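You operate a simulated robot arm through the tools that you are given. There is no shell and no other tool. Be economical: measure what you need, move in short steps, check, and stop when the job is done.

The job below is to be done with a simulated two-armed robot. You get a single attempt, and the scene is never put back.

## Task
Hold the steel bowl on the window end of the green top steady with one hand and put the one-dot cream filter in it with the other.
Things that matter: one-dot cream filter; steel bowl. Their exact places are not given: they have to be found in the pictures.

It is judged by the outcome, as a careful person would: the job done as asked, and still so three seconds after it is handed in. It fails if anything else is knocked over, pushed out of place, dropped, spilled or broken.

## Robot
Two 7-joint arms with two-finger parallel grippers on one trunk, on a base that drives. Base frame: it is fixed to the floor where the robot stands at the start and does not move with it; the origin is under the middle of the robot, x ahead of it, y to its left, z up. Lengths are in mm, angles in degrees, forces in N, time in s.
The left shoulder is at the start at [50, 177, 1029], the right one opposite. With the tool pointing down near the work surface each hand reaches from about 220 to 700 mm from the robot's upright axis, wherever it stands, measured 20 degrees to its own side. Payload 3.43 kg a hand.
Tool frame (each hand has its own): the origin (TCP) lies between the finger pads and is the grasp point; the fingertips stand 34 mm ahead of it; z points along the fingers, y is the line along which they close. The gripper opens to 128 mm. The fingers are 24 mm wide and 12 mm thick; the gripper's body (48 by 130 mm) begins 96 mm behind the TCP.
Orientation is that of the tool frame in the base frame, as a unit quaternion [w, x, y, z]. With the fingers straight down and closing along the base's y, the tool's x points along the base's -x, its y along +y and its z along -z.

## Interface
- The arms move only by the tool send_rows. It takes "left_moves", "right_moves" or both (then of equal length, played together; a hand with none holds still); each is one flat list of numbers, 7 for each row, row after row: the turn, a rotation vector about the tool's x, y, z in units of 60 degrees (1.0 is 60 degrees), then the shift along the tool's x, y, z in units of 400 mm (1.0 is 400 mm), then the opening in per cent of the stroke, from 0 (shut) to 100 (fully open). In form: [wx, wy, wz, tx, ty, tz, fingers, wx, wy, wz, tx, ty, tz, fingers, ...]. A call has 1 to 20 rows; each row is the pose to reach, as a shift and turn from the pose commanded when the call began, along the tool's axes at that moment. A call with a number of a shift or a turn outside -1 to 1 is refused whole. A row lasts 0.2 s, in which the tool goes at most 50 mm and 8.6 degrees; a call with a longer step from one row to the next is refused whole, and so is a gripper value outside its range. A pose out of reach is approached as far as the arm can. The call stops where the force on the tool passes 40 N (or 10 N more than at its start, if that is more) or the arm is blocked; 0.2 s more then pass. Each finger travels about 108 mm/s and halts on what it meets, pressing with about 30 N; the grip force reading is that of the motor and also rises with nothing between the fingers. The clock runs only during rows and for 0.2 s after the last one: add rows that repeat a pose to give the fingers time. The reply holds the time, the measured pose of the TCP, the force on the tool along the base axes, the opening and the grip force, in the units named above and with some noise, with the torque about the TCP (base axes, N m) and any sound that the robot's microphone picked up.
- Cameras (640 x 400 px; columns grow to the right, rows downward): "scene" is now at [160.8, 26, 1209]; the picture's right is [0.28, -0.96, 0.00], its down [-0.38, -0.11, -0.92] and it looks along [0.88, 0.26, -0.40] (base axes); focal length 250 px, centre (320, 200). "left" rides on the left gripper at [76, 11, -160] in its tool frame; the picture's right is [-0.15, 0.99, 0.00], its down [-0.88, -0.13, -0.46] and it looks along [-0.45, -0.07, 0.89] (tool axes); focal length 234 px, centre (320, 200). "right" rides on the right gripper at [76, -11, -160] in its tool frame; the picture's right is [0.15, 0.99, 0.00], its down [-0.88, 0.13, -0.46] and it looks along [-0.45, 0.07, 0.89] (tool axes); focal length 234 px, centre (320, 200).
- snapshot(camera): a new picture of that camera. It takes no simulated time.
- raise_lower(by): slides the trunk up (or, below 0, down) by that many mm; the arms and the scene camera ride with it, the base frame stays. It gives what a move gives, with no picture.
- drive_base(legs): drives the robot by 1 to 6 legs, each [ahead, turn to the left] in mm and degrees, along the robot's own axes; the way and the turn of a leg run together, so that a leg with both is an arc; at most 1500 mm and 180 degrees a leg. The arms and the cameras ride along, it lands a little off, and it stops where it bumps. It gives what a move gives.
- pan_tilt(pan, tilt): turns the head with the scene camera to pan (to the left, within 80 degrees either way) and tilt (down, from -29 to 69), counted from straight ahead of the robot. It gives what a move gives.
- probe_pixels(camera, pixels): there is no depth. For up to 12 entries [column, row, z] of the newest picture of that camera ("zoom" is the newest enlarged one), the place [x, y] in the base frame at which the ray of that pixel passes the height z, good to about 2 mm. It takes no simulated time.
- zoom(camera, box): a new picture of the part [left, top, right, bottom] of that camera's present view, enlarged. It takes no simulated time.
- hand_in(): hands the job in; it is judged then, once.

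Go step by step. Measure first, check grasps and placings, and put right what went wrong. The budget is 80 turns and 58 pictures, counting those below and the enlarged ones. Unless the task says otherwise, let go and move clear before handing in, and close with one line.

The tools are called as a command line: name --argument value ..., lists and objects as JSON in quotes. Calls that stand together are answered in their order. send_rows: Moves the arms, as the interface text tells. Its arguments: {"type":"object","properties":{"left_moves":{"type":"array","items":{"type":"number"}},"right_moves":{"type":"array","items":{"type":"number"}}},"required":[]} The other tools are called the same way: raise_lower (by) slides the trunk up or down; drive_base (legs) drives the base; pan_tilt (pan, tilt) turns the head that bears the scene camera; snapshot (camera) takes a picture; probe_pixels (camera, pixels) gives the place at which the rays of pixels pass given heights; zoom (camera, box) takes an enlarged picture of a part of a camera's view; hand_in () hands the job in.

At the start:

```text
time_s: 0.0
left_tcp_pos: [394.6, 313.8, 1056.1]
left_orientation: [0.0, -0.001, 1.0, 0.001]
left_contact_force: [-0.4, 0.4, 0.8]
left_moment: [0.02, -0.02, -0.03]
left_width: 127.5
left_finger_force: 0.0
right_tcp_pos: [439.9, -15.7, 1004.9]
right_orientation: [0.0, 0.001, 1.0, 0.001]
right_contact_force: [0.4, -0.2, 0.5]
right_moment: [0.01, 0.01, 0.02]
right_width: 127.8
right_finger_force: 0.0
trunk travel left (down, up): [-200.0, 201.0]
robot x, y, heading: [1.1, -2.3, -0.2]
head pan, tilt: [16.2, 23.3]
```

scene: 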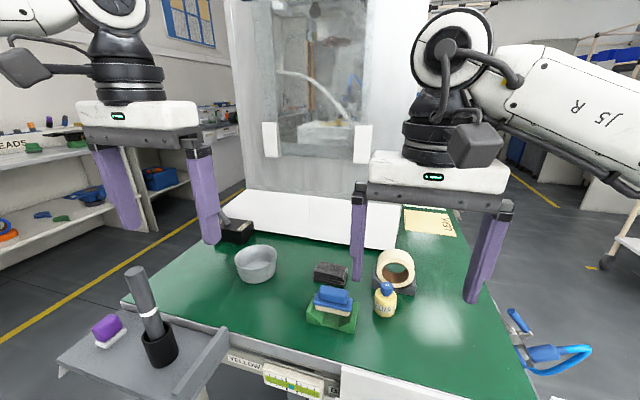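
right: 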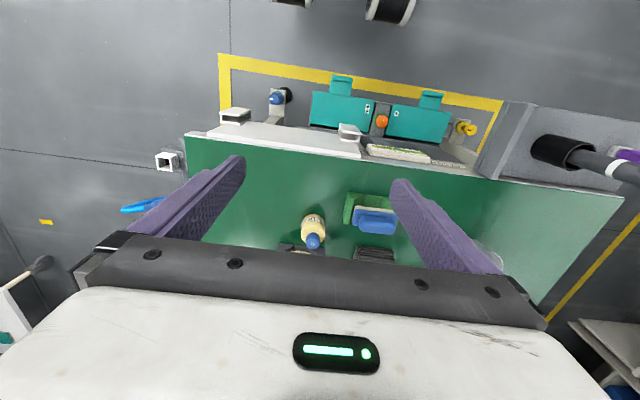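
left: 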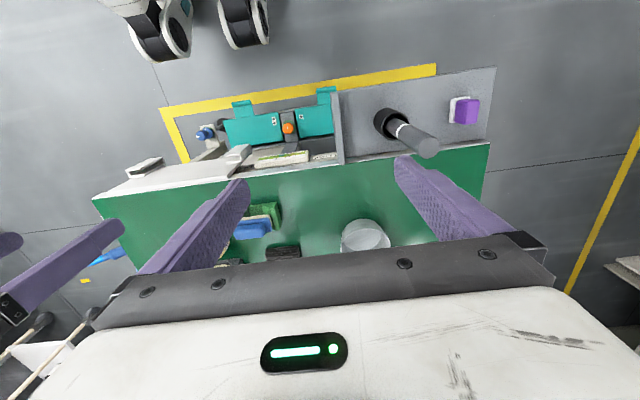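

The bowl seems to be at scene (256,262); the cream filter isn't clear yet, so I look closer at the table and the things around it.

zoom --camera "scene" --box '[210, 190, 450, 340]'

zoom --camera "scene" --box '[0, 100, 240, 250]'

zoom --camera "scene" --box '[50, 250, 290, 400]'

```text
2.67 times, centred on (330, 265) of scene
```

zoom: 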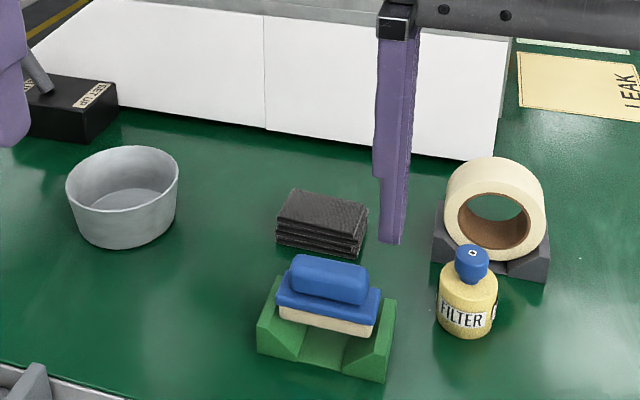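

```text
2.67 times, centred on (120, 175) of scene
```

zoom: 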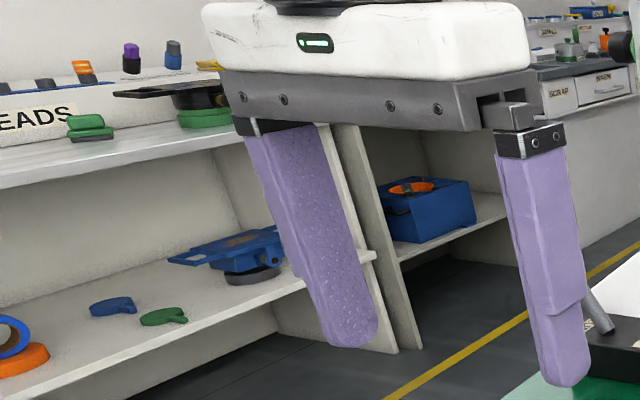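

```text
2.67 times, centred on (170, 325) of scene
```

zoom: 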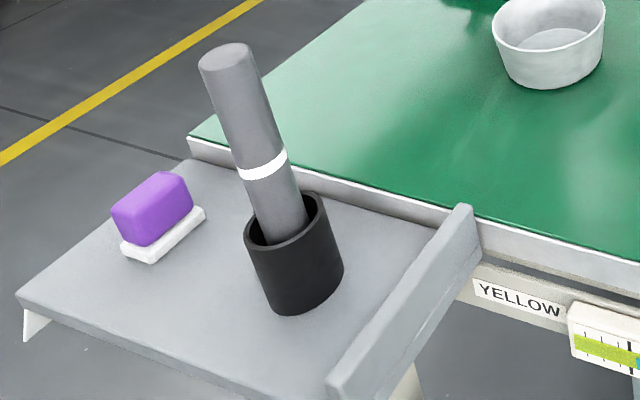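

The cream bottle labelled FILTER at scene (385,298) carries a spot on its cap; I check that spot closely, and look at the rest of the table for look-alikes.

zoom --camera "scene" --box '[360, 270, 424, 330]'

pan_tilt --pan -10 --tilt 45

snapshot --camera "scene"

```text
6.67 times, centred on (392, 300) of scene
```

zoom: 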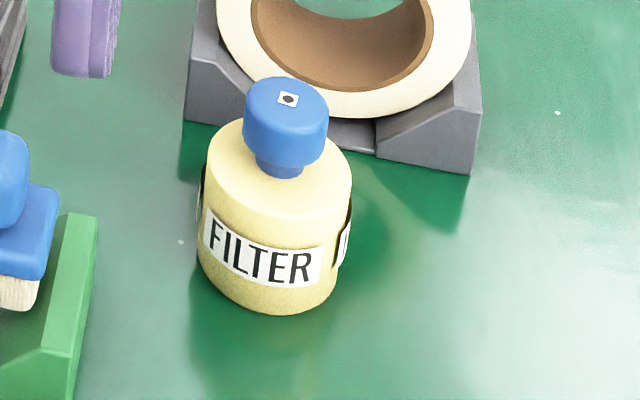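

```text
time_s: 0.9
left_tcp_pos: [395.1, 313.3, 1055.9]
left_orientation: [0.0, -0.001, 1.0, 0.0]
left_contact_force: [0.5, 0.1, 0.0]
left_moment: [0.0, -0.03, -0.01]
left_width: 128.2
left_finger_force: 0.0
right_tcp_pos: [440.3, -17.5, 1003.0]
right_orientation: [-0.001, 0.0, 1.0, -0.001]
right_contact_force: [-0.4, -0.2, 0.4]
right_moment: [-0.02, 0.01, -0.01]
right_width: 128.2
right_finger_force: 0.1
trunk travel left (down, up): [-200.0, 201.0]
robot x, y, heading: [2.6, 2.1, 0.1]
head pan, tilt: [-10.0, 45.0]
```

```text
50 pictures are left
```

scene: 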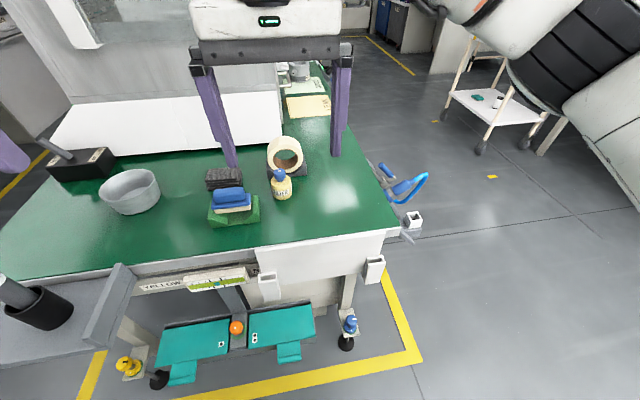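

Something silver-white stands further back on the green top at (298,70), beyond the LEAK sign; I zoom on it, and on the drawers below.

zoom --camera "scene" --box '[260, 50, 356, 110]'

zoom --camera "scene" --box '[100, 250, 420, 400]'

pan_tilt --pan 0 --tilt 10

snapshot --camera "scene"

```text
6.67 times, centred on (308, 80) of scene
```

zoom: 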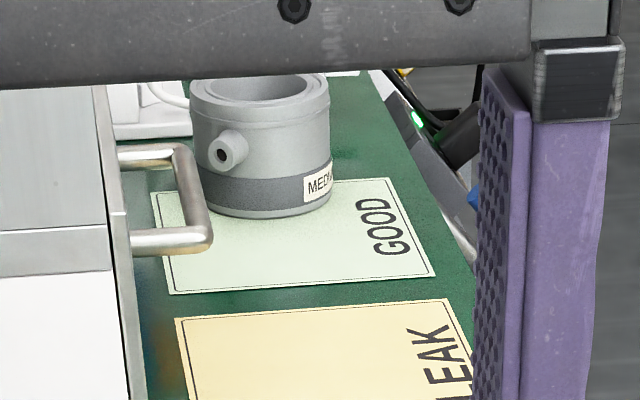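

```text
2.00 times, centred on (260, 325) of scene
```

zoom: 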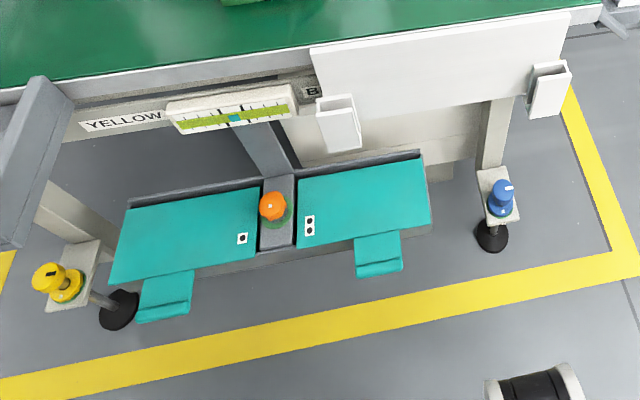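

```text
time_s: 1.9
left_tcp_pos: [393.6, 313.1, 1055.5]
left_orientation: [0.0, -0.001, 1.0, 0.001]
left_contact_force: [1.2, -0.5, 0.2]
left_moment: [0.0, -0.05, 0.01]
left_width: 128.0
left_finger_force: 0.0
right_tcp_pos: [439.5, -15.6, 1003.3]
right_orientation: [0.0, 0.0, 1.0, 0.0]
right_contact_force: [0.7, -0.7, 0.3]
right_moment: [0.01, 0.02, 0.03]
right_width: 128.1
right_finger_force: 0.0
trunk travel left (down, up): [-200.0, 201.0]
robot x, y, heading: [-0.8, 1.1, -0.0]
head pan, tilt: [0.0, 10.0]
```

```text
47 pictures are left
```

scene: 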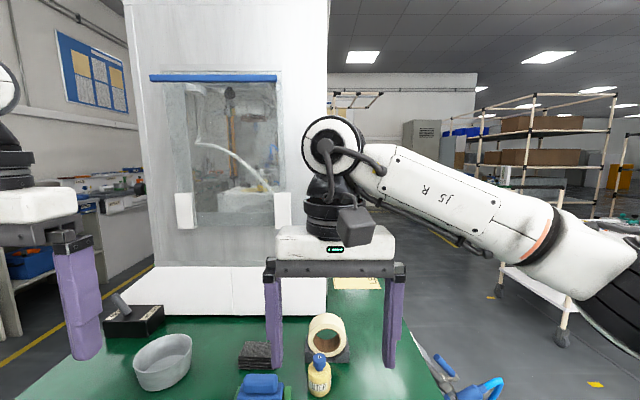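

The bottle (cream, one dot on the cap, FILTER label) and the only bowl are clear. I aim the head for measuring and triangulate the table height.

pan_tilt --pan 14 --tilt 45

snapshot --camera "scene"

snapshot --camera "left"

snapshot --camera "right"

```text
time_s: 2.9
left_tcp_pos: [395.1, 312.5, 1056.9]
left_orientation: [0.0, -0.001, 1.0, 0.0]
left_contact_force: [-0.5, -0.6, 0.2]
left_moment: [0.01, 0.01, 0.0]
left_width: 127.8
left_finger_force: 0.0
right_tcp_pos: [440.1, -17.2, 1003.3]
right_orientation: [-0.001, 0.0, 1.0, 0.0]
right_contact_force: [0.6, -0.5, 0.5]
right_moment: [-0.01, -0.02, -0.03]
right_width: 127.9
right_finger_force: 0.0
trunk travel left (down, up): [-200.0, 201.0]
robot x, y, heading: [0.8, -2.7, 0.3]
head pan, tilt: [14.0, 45.0]
```

```text
46 pictures are left
```

scene: 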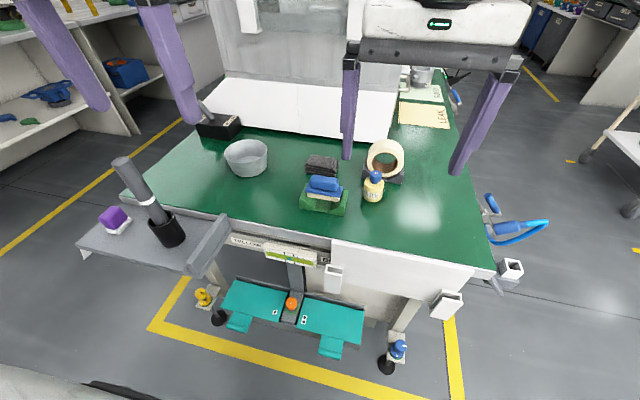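

```text
45 pictures are left
```

left: 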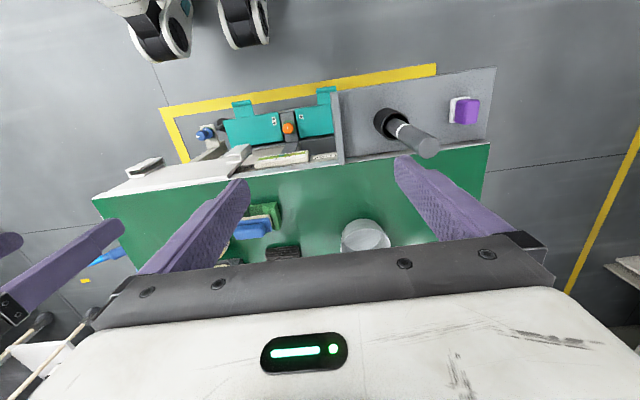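

```text
44 pictures are left
```

right: 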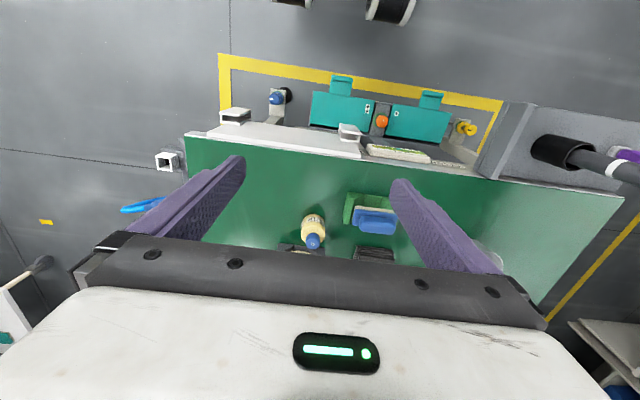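

I triangulate with the table's near right corner (scene (496,268), right (186,137)), the bottle's cap, and the green tray's near corner.

probe_pixels --camera "scene" --pixels '[[496, 268, 600], [496, 268, 700], [496, 268, 800], [376, 177, 600], [376, 177, 700], [376, 177, 800], [372, 201, 700], [247, 176, 700], [226, 155, 700], [268, 155, 700], [300, 210, 700]]'

probe_pixels --camera "right" --pixels '[[186, 137, 600], [186, 137, 700], [186, 137, 800], [313, 241, 600], [313, 241, 700], [313, 241, 800], [343, 222, 700]]'

zoom --camera "scene" --box '[200, 120, 440, 270]'

```text
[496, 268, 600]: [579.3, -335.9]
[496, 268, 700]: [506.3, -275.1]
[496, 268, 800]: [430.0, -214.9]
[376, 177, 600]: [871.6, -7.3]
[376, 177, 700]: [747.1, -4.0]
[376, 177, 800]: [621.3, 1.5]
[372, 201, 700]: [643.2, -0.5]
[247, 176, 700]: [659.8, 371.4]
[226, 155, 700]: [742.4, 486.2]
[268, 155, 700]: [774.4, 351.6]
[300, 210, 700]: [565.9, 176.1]
```

```text
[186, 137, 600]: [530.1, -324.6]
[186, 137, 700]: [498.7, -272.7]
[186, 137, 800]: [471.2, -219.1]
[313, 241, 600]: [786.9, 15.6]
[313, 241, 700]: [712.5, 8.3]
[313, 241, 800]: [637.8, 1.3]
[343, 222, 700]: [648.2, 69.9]
```

```text
2.67 times, centred on (320, 195) of scene
```

zoom: 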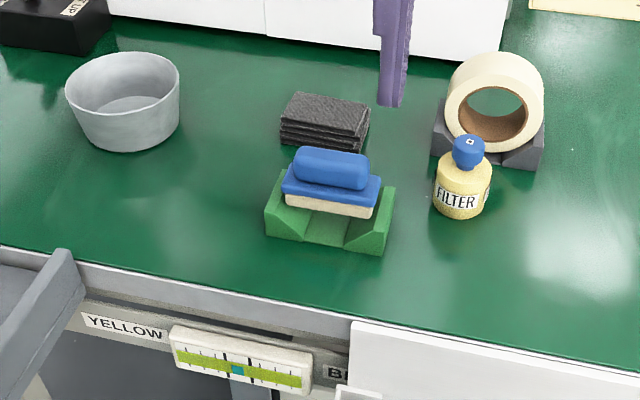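

Table lies at about z≈715 and the cap top about z≈770. The bowl is out of reach from here, so I map the table edge, tray and floor items before driving.

probe_pixels --camera "scene" --pixels '[[118, 194, 715], [330, 237, 715], [76, 247, 715], [190, 274, 715], [230, 216, 740], [200, 290, 500], [310, 355, 150], [230, 330, 200], [390, 375, 0], [218, 325, 0], [330, 290, 600], [450, 318, 600]]'

probe_pixels --camera "left" --pixels '[[488, 144, 715], [495, 68, 715], [340, 92, 715], [342, 164, 740], [365, 237, 750], [342, 237, 750], [389, 237, 750], [240, 104, 200], [240, 104, 400], [365, 255, 715]]'

pan_tilt --pan 14 --tilt 69

snapshot --camera "scene"

```text
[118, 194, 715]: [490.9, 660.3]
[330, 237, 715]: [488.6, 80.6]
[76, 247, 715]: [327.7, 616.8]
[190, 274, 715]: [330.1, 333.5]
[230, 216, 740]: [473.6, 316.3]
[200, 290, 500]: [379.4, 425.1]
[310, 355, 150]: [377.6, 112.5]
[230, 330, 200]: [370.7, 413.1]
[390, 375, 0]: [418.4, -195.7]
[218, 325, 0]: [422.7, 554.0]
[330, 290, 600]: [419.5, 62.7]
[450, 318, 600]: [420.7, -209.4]
```

```text
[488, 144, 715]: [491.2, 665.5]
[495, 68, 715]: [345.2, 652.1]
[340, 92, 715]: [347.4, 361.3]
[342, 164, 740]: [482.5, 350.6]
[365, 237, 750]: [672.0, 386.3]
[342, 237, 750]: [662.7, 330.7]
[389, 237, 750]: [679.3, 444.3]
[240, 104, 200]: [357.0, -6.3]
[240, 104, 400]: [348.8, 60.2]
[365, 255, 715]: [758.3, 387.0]
```

```text
time_s: 3.8
left_tcp_pos: [393.8, 313.3, 1057.4]
left_orientation: [0.0, 0.0, 1.0, 0.0]
left_contact_force: [-1.0, 0.1, -0.7]
left_moment: [0.01, -0.01, 0.01]
left_width: 128.0
left_finger_force: 0.1
right_tcp_pos: [440.8, -16.6, 1003.6]
right_orientation: [0.0, 0.0, 1.0, 0.0]
right_contact_force: [0.2, -0.3, -0.4]
right_moment: [0.03, -0.01, 0.0]
right_width: 128.2
right_finger_force: 0.1
trunk travel left (down, up): [-200.0, 201.0]
robot x, y, heading: [-1.0, 1.6, -0.1]
head pan, tilt: [14.0, 68.8]
```

```text
42 pictures are left
```

scene: 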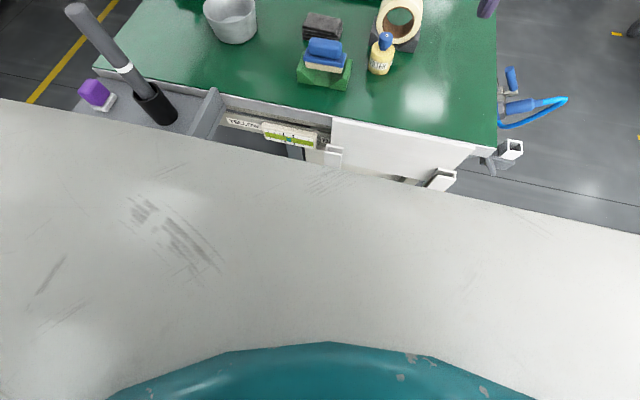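

The white surface in this picture is the robot's own base with a straight front edge from (0,100) to (640,235); I find how far it reaches ahead, and where the pestle and black box stand.

probe_pixels --camera "scene" --pixels '[[320, 168, 200], [320, 168, 300], [320, 168, 400], [320, 168, 900], [20, 104, 300], [620, 230, 300], [76, 10, 850], [76, 10, 900], [160, 105, 715], [320, 345, 300], [320, 345, 800]]'

probe_pixels --camera "left" --pixels '[[428, 150, 800], [428, 150, 850], [428, 150, 900], [390, 130, 760], [240, 118, 150], [325, 95, 150], [205, 132, 150]]'

```text
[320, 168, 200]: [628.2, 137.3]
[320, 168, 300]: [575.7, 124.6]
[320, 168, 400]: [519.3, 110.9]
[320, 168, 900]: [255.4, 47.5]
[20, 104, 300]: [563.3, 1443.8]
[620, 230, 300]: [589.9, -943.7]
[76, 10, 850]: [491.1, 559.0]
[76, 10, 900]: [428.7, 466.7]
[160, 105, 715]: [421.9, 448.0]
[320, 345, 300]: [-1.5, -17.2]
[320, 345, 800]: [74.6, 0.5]
```

```text
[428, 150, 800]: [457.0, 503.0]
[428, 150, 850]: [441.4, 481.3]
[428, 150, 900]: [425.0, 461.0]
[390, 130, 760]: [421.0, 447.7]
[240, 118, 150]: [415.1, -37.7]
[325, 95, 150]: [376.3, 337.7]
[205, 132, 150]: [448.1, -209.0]
```

The pestle top is near (425,462,900). The white/black cylinders in the left picture at (160,40) and (245,25) may be the robot's own wheels; I check where they stand.

probe_pixels --camera "left" --pixels '[[160, 60, 0], [160, 60, 100], [245, 45, 0], [245, 45, 100], [240, 104, 100], [325, 90, 100], [160, 110, 0], [435, 68, 0]]'

zoom --camera "left" --box '[80, 0, 400, 200]'

zoom --camera "right" --box '[180, 0, 500, 200]'

```text
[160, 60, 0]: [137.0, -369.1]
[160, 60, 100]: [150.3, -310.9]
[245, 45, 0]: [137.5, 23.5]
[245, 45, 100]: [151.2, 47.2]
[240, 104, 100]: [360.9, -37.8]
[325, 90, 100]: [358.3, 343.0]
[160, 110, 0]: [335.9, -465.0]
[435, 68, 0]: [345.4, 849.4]
```

```text
2.00 times, centred on (240, 100) of left
```

zoom: 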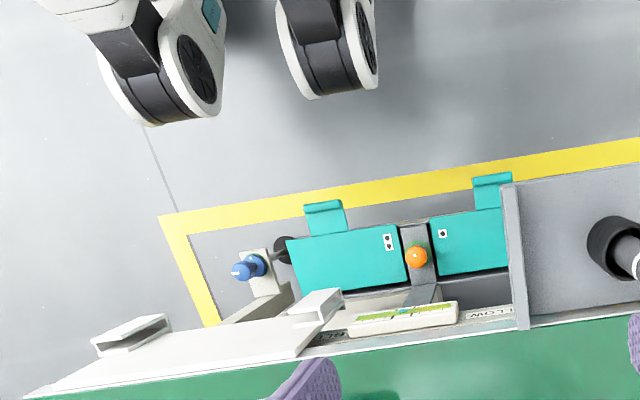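

```text
2.00 times, centred on (340, 100) of right
```

zoom: 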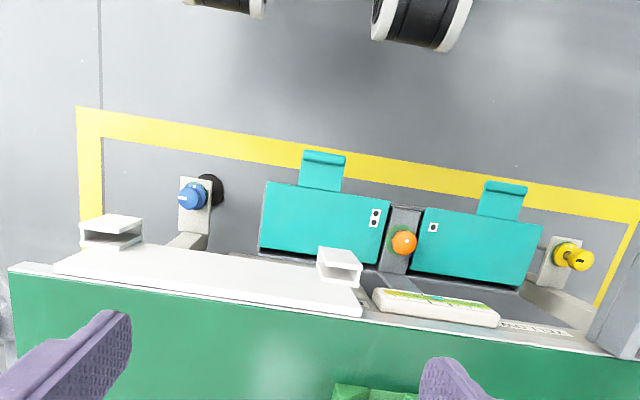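

Nothing crowds the robot's left (shelves are >2 m off); the foot covers stick out to x≈345, so I can come about 80 mm closer. I drive to about (80,300) heading 10° so both hands reach the bowl at about (677,375).

drive_base --legs '[[0, 82], [302, 0], [0, -72], [40, 0]]'

pan_tilt --pan -10 --tilt 45

snapshot --camera "scene"

snapshot --camera "left"

snapshot --camera "right"

```text
time_s: 13.0
left_tcp_pos: [393.3, 687.1, 1056.3]
left_orientation: [0.001, -0.096, 0.995, 0.0]
left_contact_force: [0.4, -0.3, 0.0]
left_moment: [0.03, 0.04, -0.03]
left_width: 127.9
left_finger_force: 0.0
right_tcp_pos: [499.5, 372.2, 1003.4]
right_orientation: [0.001, -0.095, 0.995, 0.0]
right_contact_force: [-0.1, -0.1, -0.9]
right_moment: [0.03, -0.03, 0.03]
right_width: 127.9
right_finger_force: 0.0
trunk travel left (down, up): [-200.0, 201.0]
robot x, y, heading: [64.9, 305.5, 10.9]
head pan, tilt: [14.0, 68.8]
```

```text
time_s: 13.9
left_tcp_pos: [393.2, 686.9, 1056.0]
left_orientation: [0.0, -0.097, 0.995, 0.0]
left_contact_force: [0.5, 0.2, 0.6]
left_moment: [0.02, 0.0, -0.02]
left_width: 128.1
left_finger_force: 0.1
right_tcp_pos: [501.5, 371.6, 1004.1]
right_orientation: [0.001, -0.096, 0.995, 0.0]
right_contact_force: [-0.2, 0.4, 0.1]
right_moment: [0.04, -0.01, -0.03]
right_width: 128.2
right_finger_force: 0.0
trunk travel left (down, up): [-200.0, 201.0]
robot x, y, heading: [67.7, 303.6, 11.0]
head pan, tilt: [-10.0, 45.0]
```

```text
39 pictures are left
```

scene: 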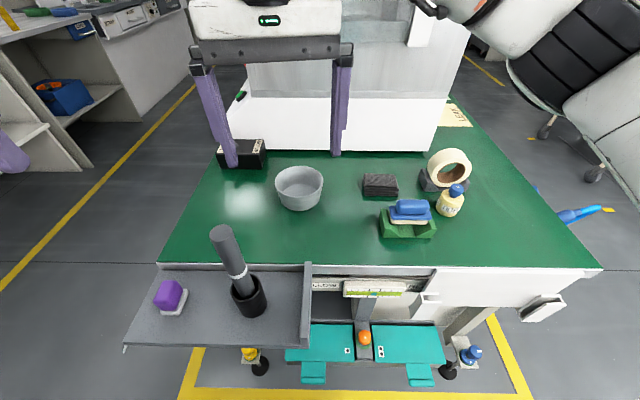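

```text
38 pictures are left
```

left: 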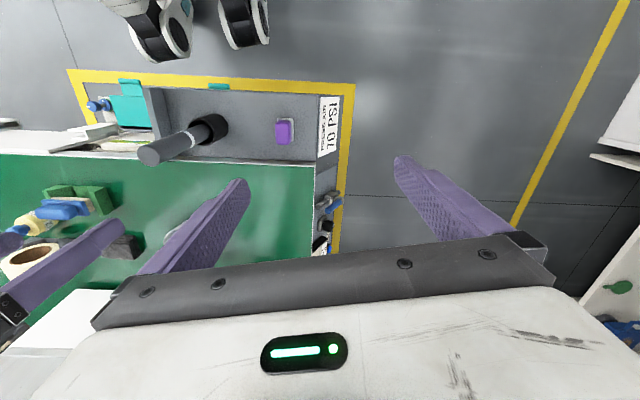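

```text
37 pictures are left
```

right: 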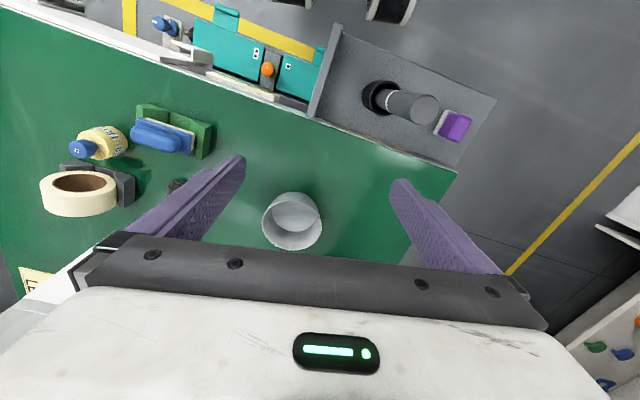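

Both objects are now well in view. I take enlarged pictures of the bowl and the bottle from both cameras to triangulate.

zoom --camera "right" --box '[40, 100, 360, 300]'

zoom --camera "scene" --box '[210, 125, 482, 295]'

```text
2.00 times, centred on (200, 200) of right
```

zoom: 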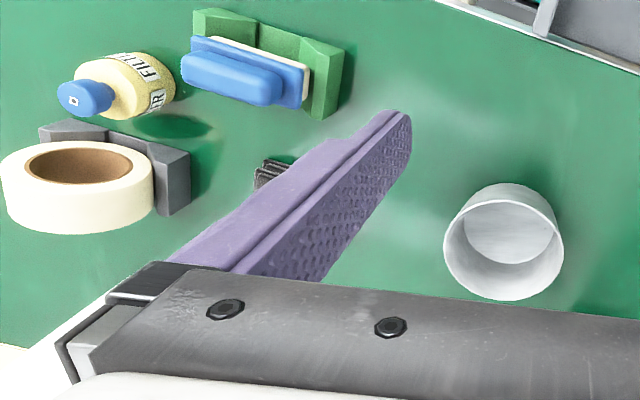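

```text
2.35 times, centred on (346, 210) of scene
```

zoom: 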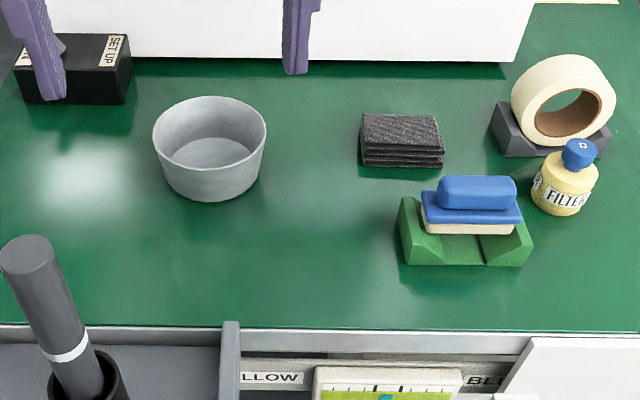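

probe_pixels --camera "zoom" --pixels '[[583, 145, 770], [583, 145, 790], [583, 145, 750], [152, 135, 770], [267, 131, 770], [208, 96, 770], [212, 167, 770], [213, 200, 715], [565, 215, 715], [210, 150, 715], [208, 96, 780], [212, 167, 780]]'

probe_pixels --camera "right" --pixels '[[76, 150.5, 770], [76, 150.5, 790], [76, 150.5, 750], [261.5, 221, 770], [322, 231, 770], [289.5, 250, 770], [293, 199, 770], [455, 172, 715], [127, 146, 715], [255, 192, 715], [106, 128, 715]]'

probe_pixels --camera "left" --pixels '[[316, 164, 715], [316, 164, 700]]'

```text
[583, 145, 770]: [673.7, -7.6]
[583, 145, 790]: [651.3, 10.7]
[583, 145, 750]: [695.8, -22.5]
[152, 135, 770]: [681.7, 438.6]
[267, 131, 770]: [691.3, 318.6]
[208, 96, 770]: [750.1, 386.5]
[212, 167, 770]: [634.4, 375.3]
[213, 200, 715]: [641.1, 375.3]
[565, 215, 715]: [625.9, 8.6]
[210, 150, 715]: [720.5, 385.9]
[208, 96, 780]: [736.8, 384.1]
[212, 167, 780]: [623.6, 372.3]
```

```text
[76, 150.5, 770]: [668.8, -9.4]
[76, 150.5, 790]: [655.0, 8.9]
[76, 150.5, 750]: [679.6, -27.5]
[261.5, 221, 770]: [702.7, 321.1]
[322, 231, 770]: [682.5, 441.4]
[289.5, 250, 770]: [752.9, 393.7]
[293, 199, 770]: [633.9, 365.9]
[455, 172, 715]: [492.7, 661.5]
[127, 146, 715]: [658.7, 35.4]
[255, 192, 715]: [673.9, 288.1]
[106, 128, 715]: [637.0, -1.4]
```

```text
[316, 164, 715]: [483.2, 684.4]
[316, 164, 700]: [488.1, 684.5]
```

Bowl rim: centre ≈(692,380), Ø≈118, z≈770. Bottle axis ≈(661,1), cap top z≈781. I check how near the tape roll stands to the bottle before descending.

probe_pixels --camera "zoom" --pixels '[[540, 136, 740], [540, 136, 760], [540, 136, 780], [545, 62, 780], [545, 62, 820], [545, 62, 860], [598, 170, 745], [532, 170, 745], [564, 146, 770], [600, 146, 770]]'

probe_pixels --camera "right" --pixels '[[40, 180, 780], [40, 180, 820], [115, 180, 780], [115, 180, 820], [78, 216, 780], [78, 216, 820], [78, 216, 860], [77, 172, 780], [77, 172, 820]]'

zoom --camera "right" --box '[30, 100, 190, 220]'

```text
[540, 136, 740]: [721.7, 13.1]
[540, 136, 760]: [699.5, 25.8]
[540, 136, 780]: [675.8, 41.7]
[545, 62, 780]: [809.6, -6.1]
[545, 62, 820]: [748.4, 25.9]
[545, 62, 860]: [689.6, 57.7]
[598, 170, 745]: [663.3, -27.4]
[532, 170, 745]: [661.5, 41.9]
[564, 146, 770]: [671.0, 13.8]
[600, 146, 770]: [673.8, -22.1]
```

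```text
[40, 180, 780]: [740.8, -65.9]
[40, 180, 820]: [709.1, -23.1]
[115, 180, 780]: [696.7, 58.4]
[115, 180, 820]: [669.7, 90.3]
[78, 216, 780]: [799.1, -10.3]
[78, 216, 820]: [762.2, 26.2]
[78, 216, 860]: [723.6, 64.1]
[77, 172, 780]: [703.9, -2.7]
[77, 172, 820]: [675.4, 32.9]
```

```text
3.33 times, centred on (110, 160) of right
```

zoom: 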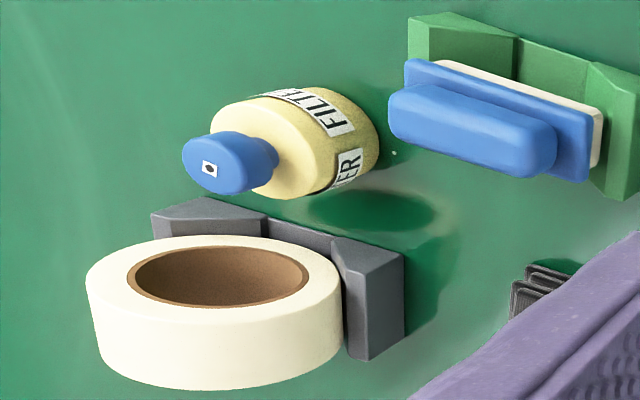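

The tape roll's front is about 30 mm behind the bottle's axis, so a vertical grip on the cap with the fingers closing along y is clear. I bring the right hand above the bottle.

send_rows --right_moves '[0, 0, 0, -0.0214, -0.0983, 0, 100, 0, 0, 0, -0.0428, -0.1966, 0, 90, 0, 0, 0, -0.0643, -0.295, 0.03, 80, 0, 0, 0, -0.0857, -0.393, 0.07, 70, 0, 0, 0, -0.107, -0.491, 0.11, 60, 0, 0, 0, -0.1286, -0.59, 0.16, 55, 0, 0, 0, -0.15, -0.688, 0.21, 55, 0, 0, 0, -0.1714, -0.786, 0.26, 55, 0, 0, 0, -0.193, -0.885, 0.3, 55, 0, 0, 0, -0.2142, -0.983, 0.33, 55]'

snapshot --camera "right"

zoom --camera "scene" --box '[370, 90, 530, 250]'

```text
time_s: 16.1
left_tcp_pos: [391.9, 686.2, 1056.0]
left_orientation: [0.0, -0.097, 0.995, 0.0]
left_contact_force: [0.3, -0.4, 0.5]
left_moment: [-0.01, 0.0, 0.01]
left_width: 128.0
left_finger_force: 0.0
right_tcp_pos: [660.1, 3.7, 869.5]
right_orientation: [0.0, -0.096, 0.995, 0.0]
right_contact_force: [0.4, 0.7, 0.4]
right_moment: [0.01, -0.01, 0.03]
right_width: 70.4
right_finger_force: 0.1
trunk travel left (down, up): [-200.0, 201.0]
robot x, y, heading: [66.3, 303.9, 10.9]
head pan, tilt: [-10.0, 45.0]
```

```text
33 pictures are left
```

right: 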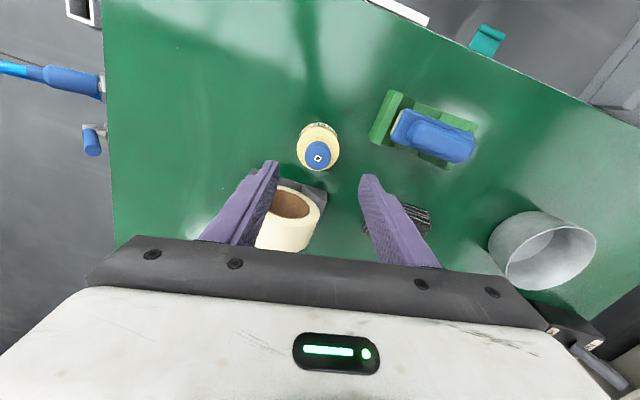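

```text
2.50 times, centred on (450, 170) of scene
```

zoom: 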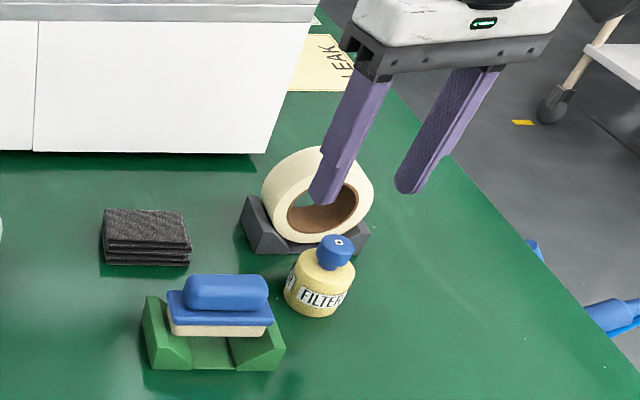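

The cap's dot is at right-camera (317.5,158); I measure its place again from this nearer view.

probe_pixels --camera "right" --pixels '[[317.5, 158, 775], [317.5, 158, 785], [304, 156, 770], [331, 156, 770], [297, 147, 745], [339, 147, 745], [318, 122, 720]]'

probe_pixels --camera "zoom" --pixels '[[338, 242, 775], [338, 242, 785]]'

```text
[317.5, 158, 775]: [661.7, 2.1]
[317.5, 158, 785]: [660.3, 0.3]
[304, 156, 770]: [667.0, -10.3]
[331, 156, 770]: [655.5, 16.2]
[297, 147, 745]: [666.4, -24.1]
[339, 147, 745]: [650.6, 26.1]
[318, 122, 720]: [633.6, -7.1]
```

```text
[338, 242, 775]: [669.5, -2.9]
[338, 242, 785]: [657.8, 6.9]
```

The dot gives the axis at (661,1) with the cap top at z≈782. I descend to TCP z≈795 so that the fingertips stand just over the bottle's shoulder, then look before closing.

send_rows --right_moves '[0, 0, 0, -0.0014, -0.006, 0.06, 50, 0, 0, 0, -0.0014, -0.006, 0.12, 45, 0, 0, 0, -0.0014, -0.006, 0.186, 45]'

zoom --camera "scene" --box '[400, 150, 500, 230]'

zoom --camera "right" --box '[220, 100, 420, 260]'

```text
time_s: 16.9
left_tcp_pos: [392.6, 686.5, 1056.2]
left_orientation: [-0.001, -0.097, 0.995, 0.0]
left_contact_force: [0.5, -0.3, 0.7]
left_moment: [-0.02, -0.01, 0.01]
left_width: 128.1
left_finger_force: 0.0
right_tcp_pos: [662.5, 2.1, 797.2]
right_orientation: [0.001, -0.097, 0.995, 0.0]
right_contact_force: [-0.4, 0.6, 0.2]
right_moment: [0.02, -0.01, 0.0]
right_width: 57.5
right_finger_force: 0.0
trunk travel left (down, up): [-200.0, 201.0]
robot x, y, heading: [67.4, 302.2, 11.1]
head pan, tilt: [-10.0, 45.0]
```

```text
5.00 times, centred on (450, 190) of scene
```

zoom: 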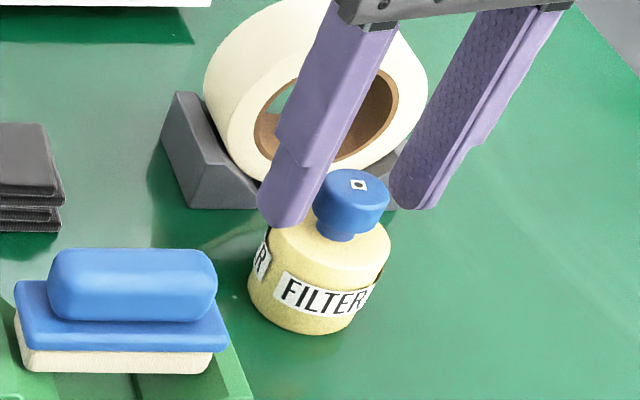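

```text
2.50 times, centred on (320, 180) of right
```

zoom: 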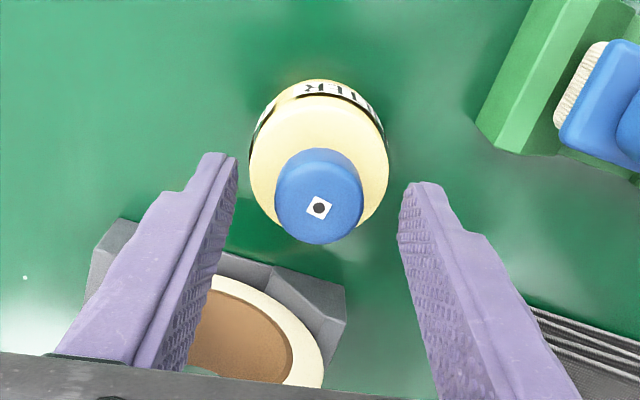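

The fingers straddle the cap evenly (tips at zoom columns 238 and 400, dot at 319) with the tips just over the shoulder. I close on the cap.

send_rows --right_moves '[0, 0, 0, 0, 0, 0.004, 25, 0, 0, 0, 0, 0, 0.004, 5, 0, 0, 0, 0, 0, 0.004, 5, 0, 0, 0, 0, 0, 0.004, 5]'

zoom --camera "scene" --box '[400, 150, 500, 230]'

```text
time_s: 17.9
left_tcp_pos: [394.2, 686.7, 1056.2]
left_orientation: [0.0, -0.097, 0.995, 0.0]
left_contact_force: [0.1, -0.6, -0.4]
left_moment: [0.01, 0.02, -0.01]
left_width: 127.9
left_finger_force: 0.0
right_tcp_pos: [662.3, 1.6, 794.5]
right_orientation: [0.0, -0.096, 0.995, -0.001]
right_contact_force: [0.2, -1.1, 0.4]
right_moment: [-0.02, -0.01, -0.04]
right_width: 27.6
right_finger_force: 29.9
trunk travel left (down, up): [-200.0, 201.0]
robot x, y, heading: [66.6, 301.4, 10.9]
head pan, tilt: [-10.0, 45.0]
```

```text
5.00 times, centred on (450, 190) of scene
```

zoom: 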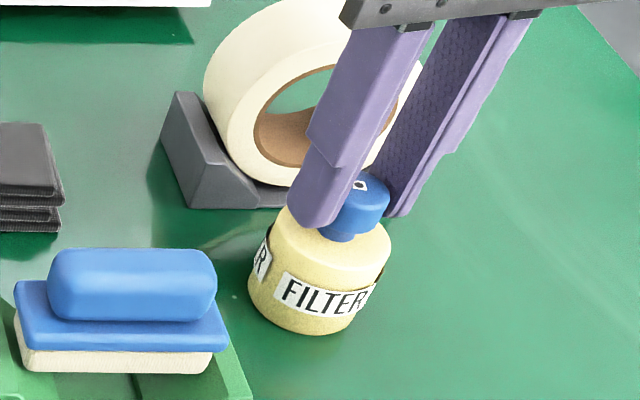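

Held: width 27.6 mm, 30 N on the cap. I lift slowly by 130 mm and check that the bottle comes along.

send_rows --right_moves '[0, 0, 0, 0, 0, -0.03, 5, 0, 0, 0, 0, 0, -0.08, 5, 0, 0, 0, 0, 0, -0.14, 5, 0, 0, 0, 0, 0, -0.2, 5, 0, 0, 0, 0, 0, -0.26, 5, 0, 0, 0, 0, 0, -0.325, 5]'

snapshot --camera "scene"

```text
time_s: 19.3
left_tcp_pos: [393.1, 686.8, 1057.1]
left_orientation: [0.0, -0.098, 0.995, 0.0]
left_contact_force: [0.0, 0.0, 0.8]
left_moment: [-0.01, 0.02, 0.0]
left_width: 127.8
left_finger_force: 0.0
right_tcp_pos: [660.4, 0.6, 926.2]
right_orientation: [-0.001, -0.096, 0.995, 0.0]
right_contact_force: [-0.3, -0.4, -0.6]
right_moment: [0.0, -0.02, -0.02]
right_width: 27.8
right_finger_force: 30.1
trunk travel left (down, up): [-200.0, 201.0]
robot x, y, heading: [66.0, 304.0, 11.2]
head pan, tilt: [-10.0, 45.0]
```

```text
28 pictures are left
```

scene: 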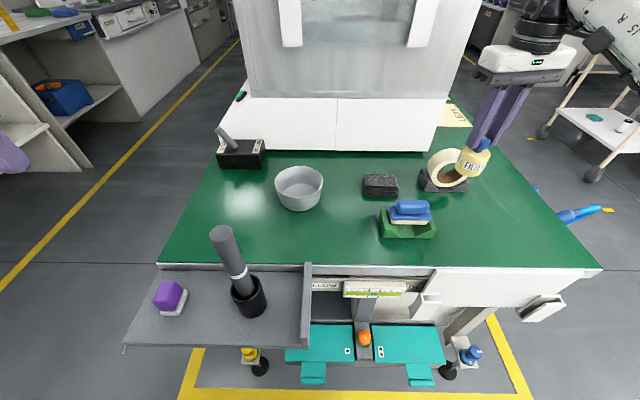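

The bottle is held straight. For the bowl I plan a left-hand pinch on its far-left wall, hand pitched 45° and coming from the near left so it stays clear of the pestle and of the right hand; I check where the black SET UP box is.

probe_pixels --camera "scene" --pixels '[[219, 169, 715], [264, 168, 715], [266, 150, 745], [219, 130, 780], [219, 130, 820], [224, 230, 900], [300, 191, 715]]'

zoom --camera "scene" --box '[200, 110, 344, 230]'

```text
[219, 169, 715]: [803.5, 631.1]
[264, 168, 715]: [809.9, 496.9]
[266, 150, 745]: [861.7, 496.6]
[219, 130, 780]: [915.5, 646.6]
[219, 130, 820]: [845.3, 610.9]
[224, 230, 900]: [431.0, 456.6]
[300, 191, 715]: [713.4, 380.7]
```

```text
3.33 times, centred on (272, 170) of scene
```

zoom: 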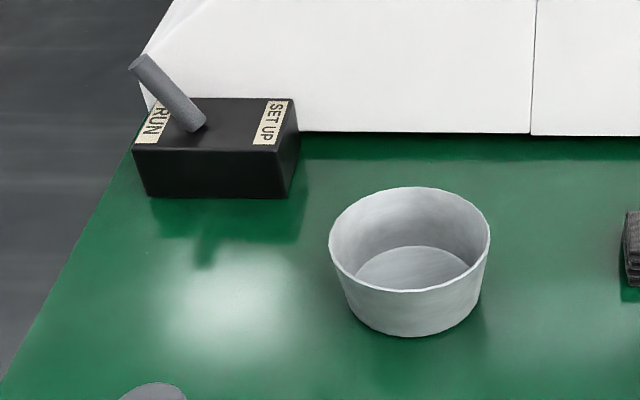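

The SET UP box is well clear (x>803). I move the left hand to a pre-grasp 90 mm back along its approach, fingers opened to ~50 mm.

send_rows --left_moves '[0.0323, -0.0557, 0.0495, -0.0462, -0.0532, 0.0448, 95, 0.0646, -0.1114, 0.099, -0.0924, -0.1063, 0.0896, 90, 0.0968, -0.1671, 0.1486, -0.1387, -0.1595, 0.1344, 80, 0.1291, -0.2228, 0.1981, -0.1849, -0.2127, 0.1792, 70, 0.1614, -0.2785, 0.2476, -0.2311, -0.2658, 0.224, 60, 0.1937, -0.3343, 0.2971, -0.2773, -0.319, 0.2688, 50, 0.2259, -0.39, 0.3466, -0.3235, -0.3722, 0.3135, 40, 0.2582, -0.4457, 0.3961, -0.3697, -0.4253, 0.3583, 40, 0.2905, -0.5014, 0.4457, -0.416, -0.4785, 0.4031, 40, 0.3228, -0.5571, 0.4952, -0.4622, -0.5317, 0.4479, 40, 0.355, -0.6128, 0.5447, -0.5084, -0.5848, 0.4927, 40, 0.3873, -0.6685, 0.5942, -0.5546, -0.638, 0.5375, 40]'

snapshot --camera "scene"

snapshot --camera "left"

```text
time_s: 21.9
left_tcp_pos: [646.7, 488.8, 847.3]
left_orientation: [0.354, 0.212, 0.896, -0.161]
left_contact_force: [-0.4, 0.1, -0.1]
left_moment: [0.01, -0.01, 0.02]
left_width: 51.4
left_finger_force: 0.1
left hand out of reach, approached as far as the arm can: row 12
right_tcp_pos: [661.0, 1.3, 926.0]
right_orientation: [0.0, -0.096, 0.995, -0.001]
right_contact_force: [-0.4, -0.1, -0.8]
right_moment: [-0.02, -0.01, -0.04]
right_width: 27.3
right_finger_force: 29.8
trunk travel left (down, up): [-200.0, 201.0]
robot x, y, heading: [64.7, 303.0, 11.0]
head pan, tilt: [-10.0, 45.0]
```

```text
26 pictures are left
```

scene: 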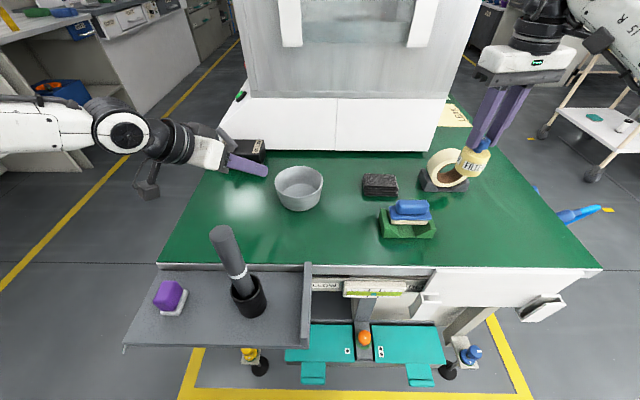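

```text
25 pictures are left
```

left: 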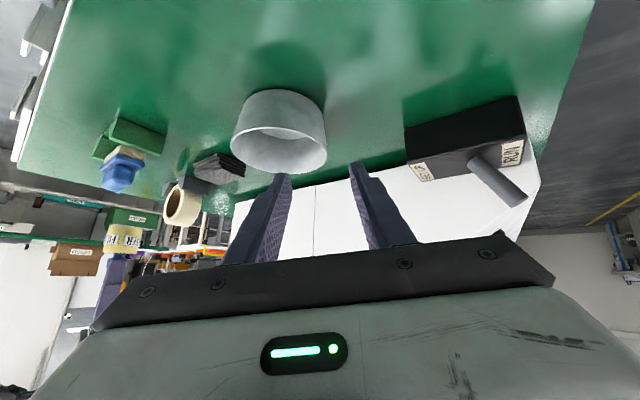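

The wrist stopped 16 mm short of that pose (orientation reached). I turn the hand 15° back towards straight ahead and aim at the wall nearer the left (75° direction), where the reach should be better.

send_rows --left_moves '[-0.0583, -0.0116, -0.0583, 0.0043, -0.0168, 0.0228, 40, -0.1167, -0.0232, -0.1167, 0.0087, -0.0337, 0.0457, 40, -0.175, -0.0348, -0.175, 0.013, -0.0505, 0.0685, 40, -0.175, -0.0348, -0.175, 0.013, -0.0505, 0.0685, 40]'

```text
time_s: 22.9
left_tcp_pos: [627.8, 482.9, 842.1]
left_orientation: [0.371, 0.093, 0.917, -0.113]
left_contact_force: [1.3, 0.3, 0.2]
left_moment: [0.01, -0.05, -0.01]
left_width: 51.0
left_finger_force: 0.0
left hand out of reach, approached as far as the arm can: row 1, 2, 3, 4
right_tcp_pos: [660.8, 0.8, 927.0]
right_orientation: [0.0, -0.096, 0.995, 0.001]
right_contact_force: [-0.5, -0.4, -0.7]
right_moment: [-0.01, 0.02, -0.02]
right_width: 27.8
right_finger_force: 29.8
trunk travel left (down, up): [-200.0, 201.0]
robot x, y, heading: [60.1, 306.0, 11.2]
head pan, tilt: [-10.0, 45.0]
```

The pitched hand reaches worse the more it points ahead, and better the more it points to the right. So I turn it to point right-down (yaw −70°), to pinch the bowl's near wall with the hand lying to the near left.

send_rows --left_moves '[0.0595, 0, 0.103, 0, -0.0086, -0.03, 40, 0.119, 0, 0.206, 0, -0.0171, -0.06, 40, 0.1785, 0, 0.3089, -0.001, -0.0257, -0.09, 40, 0.238, 0, 0.4119, -0.001, -0.0343, -0.12, 40, 0.2975, 0, 0.5149, -0.001, -0.0428, -0.12, 40, 0.357, 0, 0.6179, -0.002, -0.0514, -0.12, 40, 0.4165, 0, 0.7208, -0.002, -0.06, -0.12, 40, 0.476, 0, 0.8238, -0.002, -0.0685, -0.12, 40]'

snapshot --camera "scene"

```text
time_s: 24.7
left_tcp_pos: [588.9, 470.3, 878.6]
left_orientation: [0.35, 0.549, 0.74, -0.166]
left_contact_force: [-0.6, 0.0, 1.1]
left_moment: [0.01, 0.04, 0.01]
left_width: 51.3
left_finger_force: 0.1
right_tcp_pos: [660.7, 0.6, 925.8]
right_orientation: [0.0, -0.096, 0.995, 0.0]
right_contact_force: [-0.6, 0.1, -0.9]
right_moment: [0.02, 0.02, -0.01]
right_width: 27.4
right_finger_force: 29.5
trunk travel left (down, up): [-200.0, 201.0]
robot x, y, heading: [66.6, 304.3, 10.8]
head pan, tilt: [-10.0, 45.0]
```

```text
24 pictures are left
```

scene: 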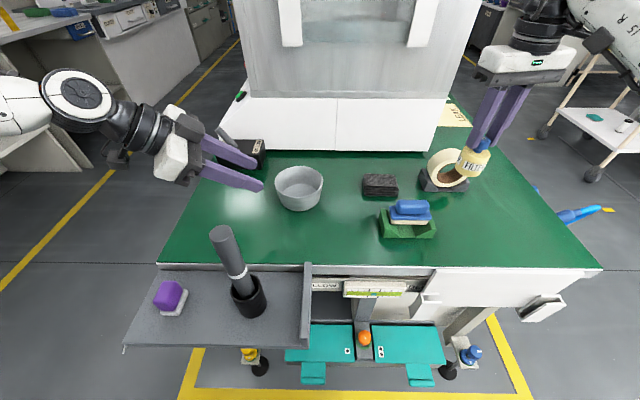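

The pose is reached. I move on to the pre-grasp 90 mm short of the near wall and look through the left camera.

send_rows --left_moves '[0, 0, 0, -0.0048, -0.01, 0.07, 40, 0, 0, 0, -0.0095, -0.02, 0.141, 40]'

snapshot --camera "left"

zoom --camera "scene" --box '[190, 110, 350, 230]'

```text
time_s: 25.3
left_tcp_pos: [589.0, 438.9, 847.3]
left_orientation: [0.351, 0.549, 0.74, -0.165]
left_contact_force: [0.7, -0.3, -0.1]
left_moment: [0.01, -0.02, 0.01]
left_width: 51.2
left_finger_force: 0.0
left hand out of reach, approached as far as the arm can: row 2
right_tcp_pos: [660.7, 1.5, 926.7]
right_orientation: [-0.001, -0.095, 0.995, 0.001]
right_contact_force: [-0.2, -0.3, -0.8]
right_moment: [0.02, -0.02, -0.03]
right_width: 27.4
right_finger_force: 30.0
trunk travel left (down, up): [-200.0, 201.0]
robot x, y, heading: [64.3, 305.6, 11.4]
head pan, tilt: [-10.0, 45.0]
```

```text
23 pictures are left
```

left: 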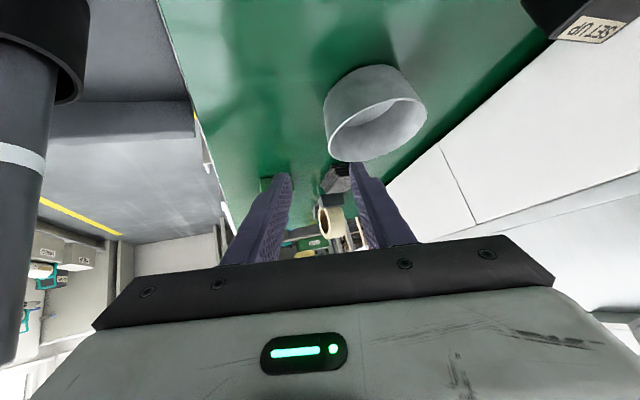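

```text
3.33 times, centred on (270, 170) of scene
```

zoom: 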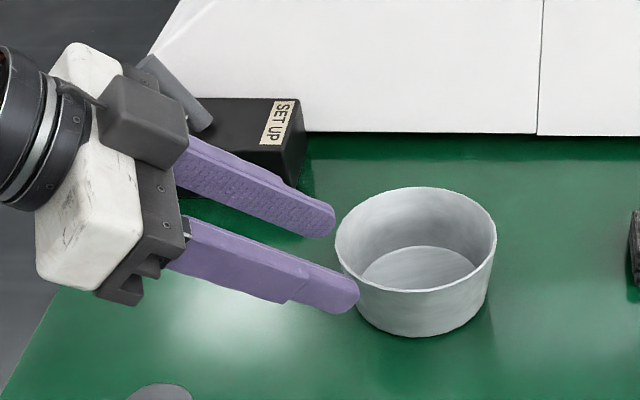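

The arm again stops short going down and forward, so I lower the trunk by 50 mm (both hands ride along and stay clear: left tip to z≈773 outside the bowl, bottle base to z≈797).

raise_lower --by -50

send_rows --left_moves '[0, 0, 0, 0, 0, -0.0625, 40, 0, 0, 0, 0, 0.05, -0.0625, 40]'

```text
time_s: 26.2
left_tcp_pos: [590.7, 438.1, 797.6]
left_orientation: [0.35, 0.55, 0.74, -0.166]
left_contact_force: [0.7, -0.6, 1.6]
left_moment: [0.03, -0.01, -0.01]
left_width: 51.2
left_finger_force: 0.0
right_tcp_pos: [659.9, 0.9, 877.2]
right_orientation: [-0.001, -0.096, 0.995, 0.0]
right_contact_force: [-0.2, 1.2, -0.5]
right_moment: [-0.02, 0.01, -0.02]
right_width: 27.5
right_finger_force: 29.5
trunk travel left (down, up): [-150.0, 251.0]
robot x, y, heading: [64.4, 303.2, 10.8]
head pan, tilt: [-10.0, 45.0]
```

```text
time_s: 26.8
left_tcp_pos: [597.9, 462.6, 817.9]
left_orientation: [0.35, 0.55, 0.74, -0.166]
left_contact_force: [-1.8, 0.6, 0.4]
left_moment: [0.04, -0.01, -0.01]
left_width: 51.5
left_finger_force: 0.0
right_tcp_pos: [661.5, 0.8, 876.4]
right_orientation: [0.0, -0.096, 0.995, 0.0]
right_contact_force: [0.2, 0.3, -0.4]
right_moment: [0.03, -0.02, -0.01]
right_width: 27.6
right_finger_force: 30.0
trunk travel left (down, up): [-150.0, 251.0]
robot x, y, heading: [66.2, 305.9, 10.9]
head pan, tilt: [-10.0, 45.0]
```

Lowered and free to move. I now try the point 40 mm short of the grasp, tips just above the rim.

send_rows --left_moves '[0, 0, 0, -0.05, -0.006, 0.05, 40, 0, 0, 0, -0.099, -0.0125, 0.1, 40, 0, 0, 0, -0.099, -0.0125, 0.14, 40]'

zoom --camera "scene" --box '[190, 110, 350, 230]'

```text
time_s: 27.6
left_tcp_pos: [589.3, 423.4, 821.7]
left_orientation: [0.35, 0.55, 0.74, -0.166]
left_contact_force: [-1.1, 1.1, -1.1]
left_moment: [-0.02, 0.01, 0.0]
left_width: 51.3
left_finger_force: 0.0
left hand out of reach, approached as far as the arm can: row 1, 2, 3
right_tcp_pos: [659.8, 2.0, 876.5]
right_orientation: [0.0, -0.096, 0.995, 0.0]
right_contact_force: [-0.3, 0.4, -1.4]
right_moment: [0.0, -0.01, 0.01]
right_width: 28.0
right_finger_force: 30.2
trunk travel left (down, up): [-150.0, 251.0]
robot x, y, heading: [69.1, 305.2, 10.9]
head pan, tilt: [-10.0, 45.0]
```

```text
3.33 times, centred on (270, 170) of scene
```

zoom: 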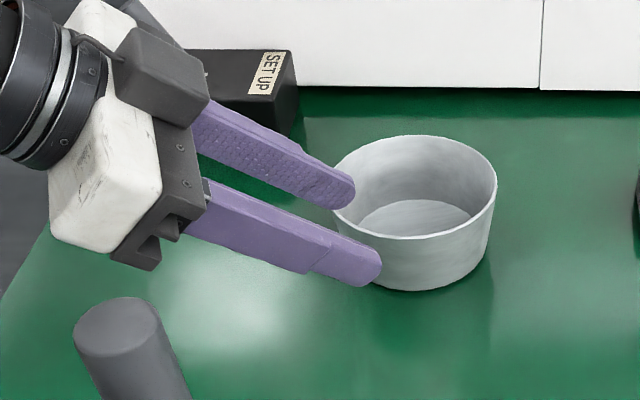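

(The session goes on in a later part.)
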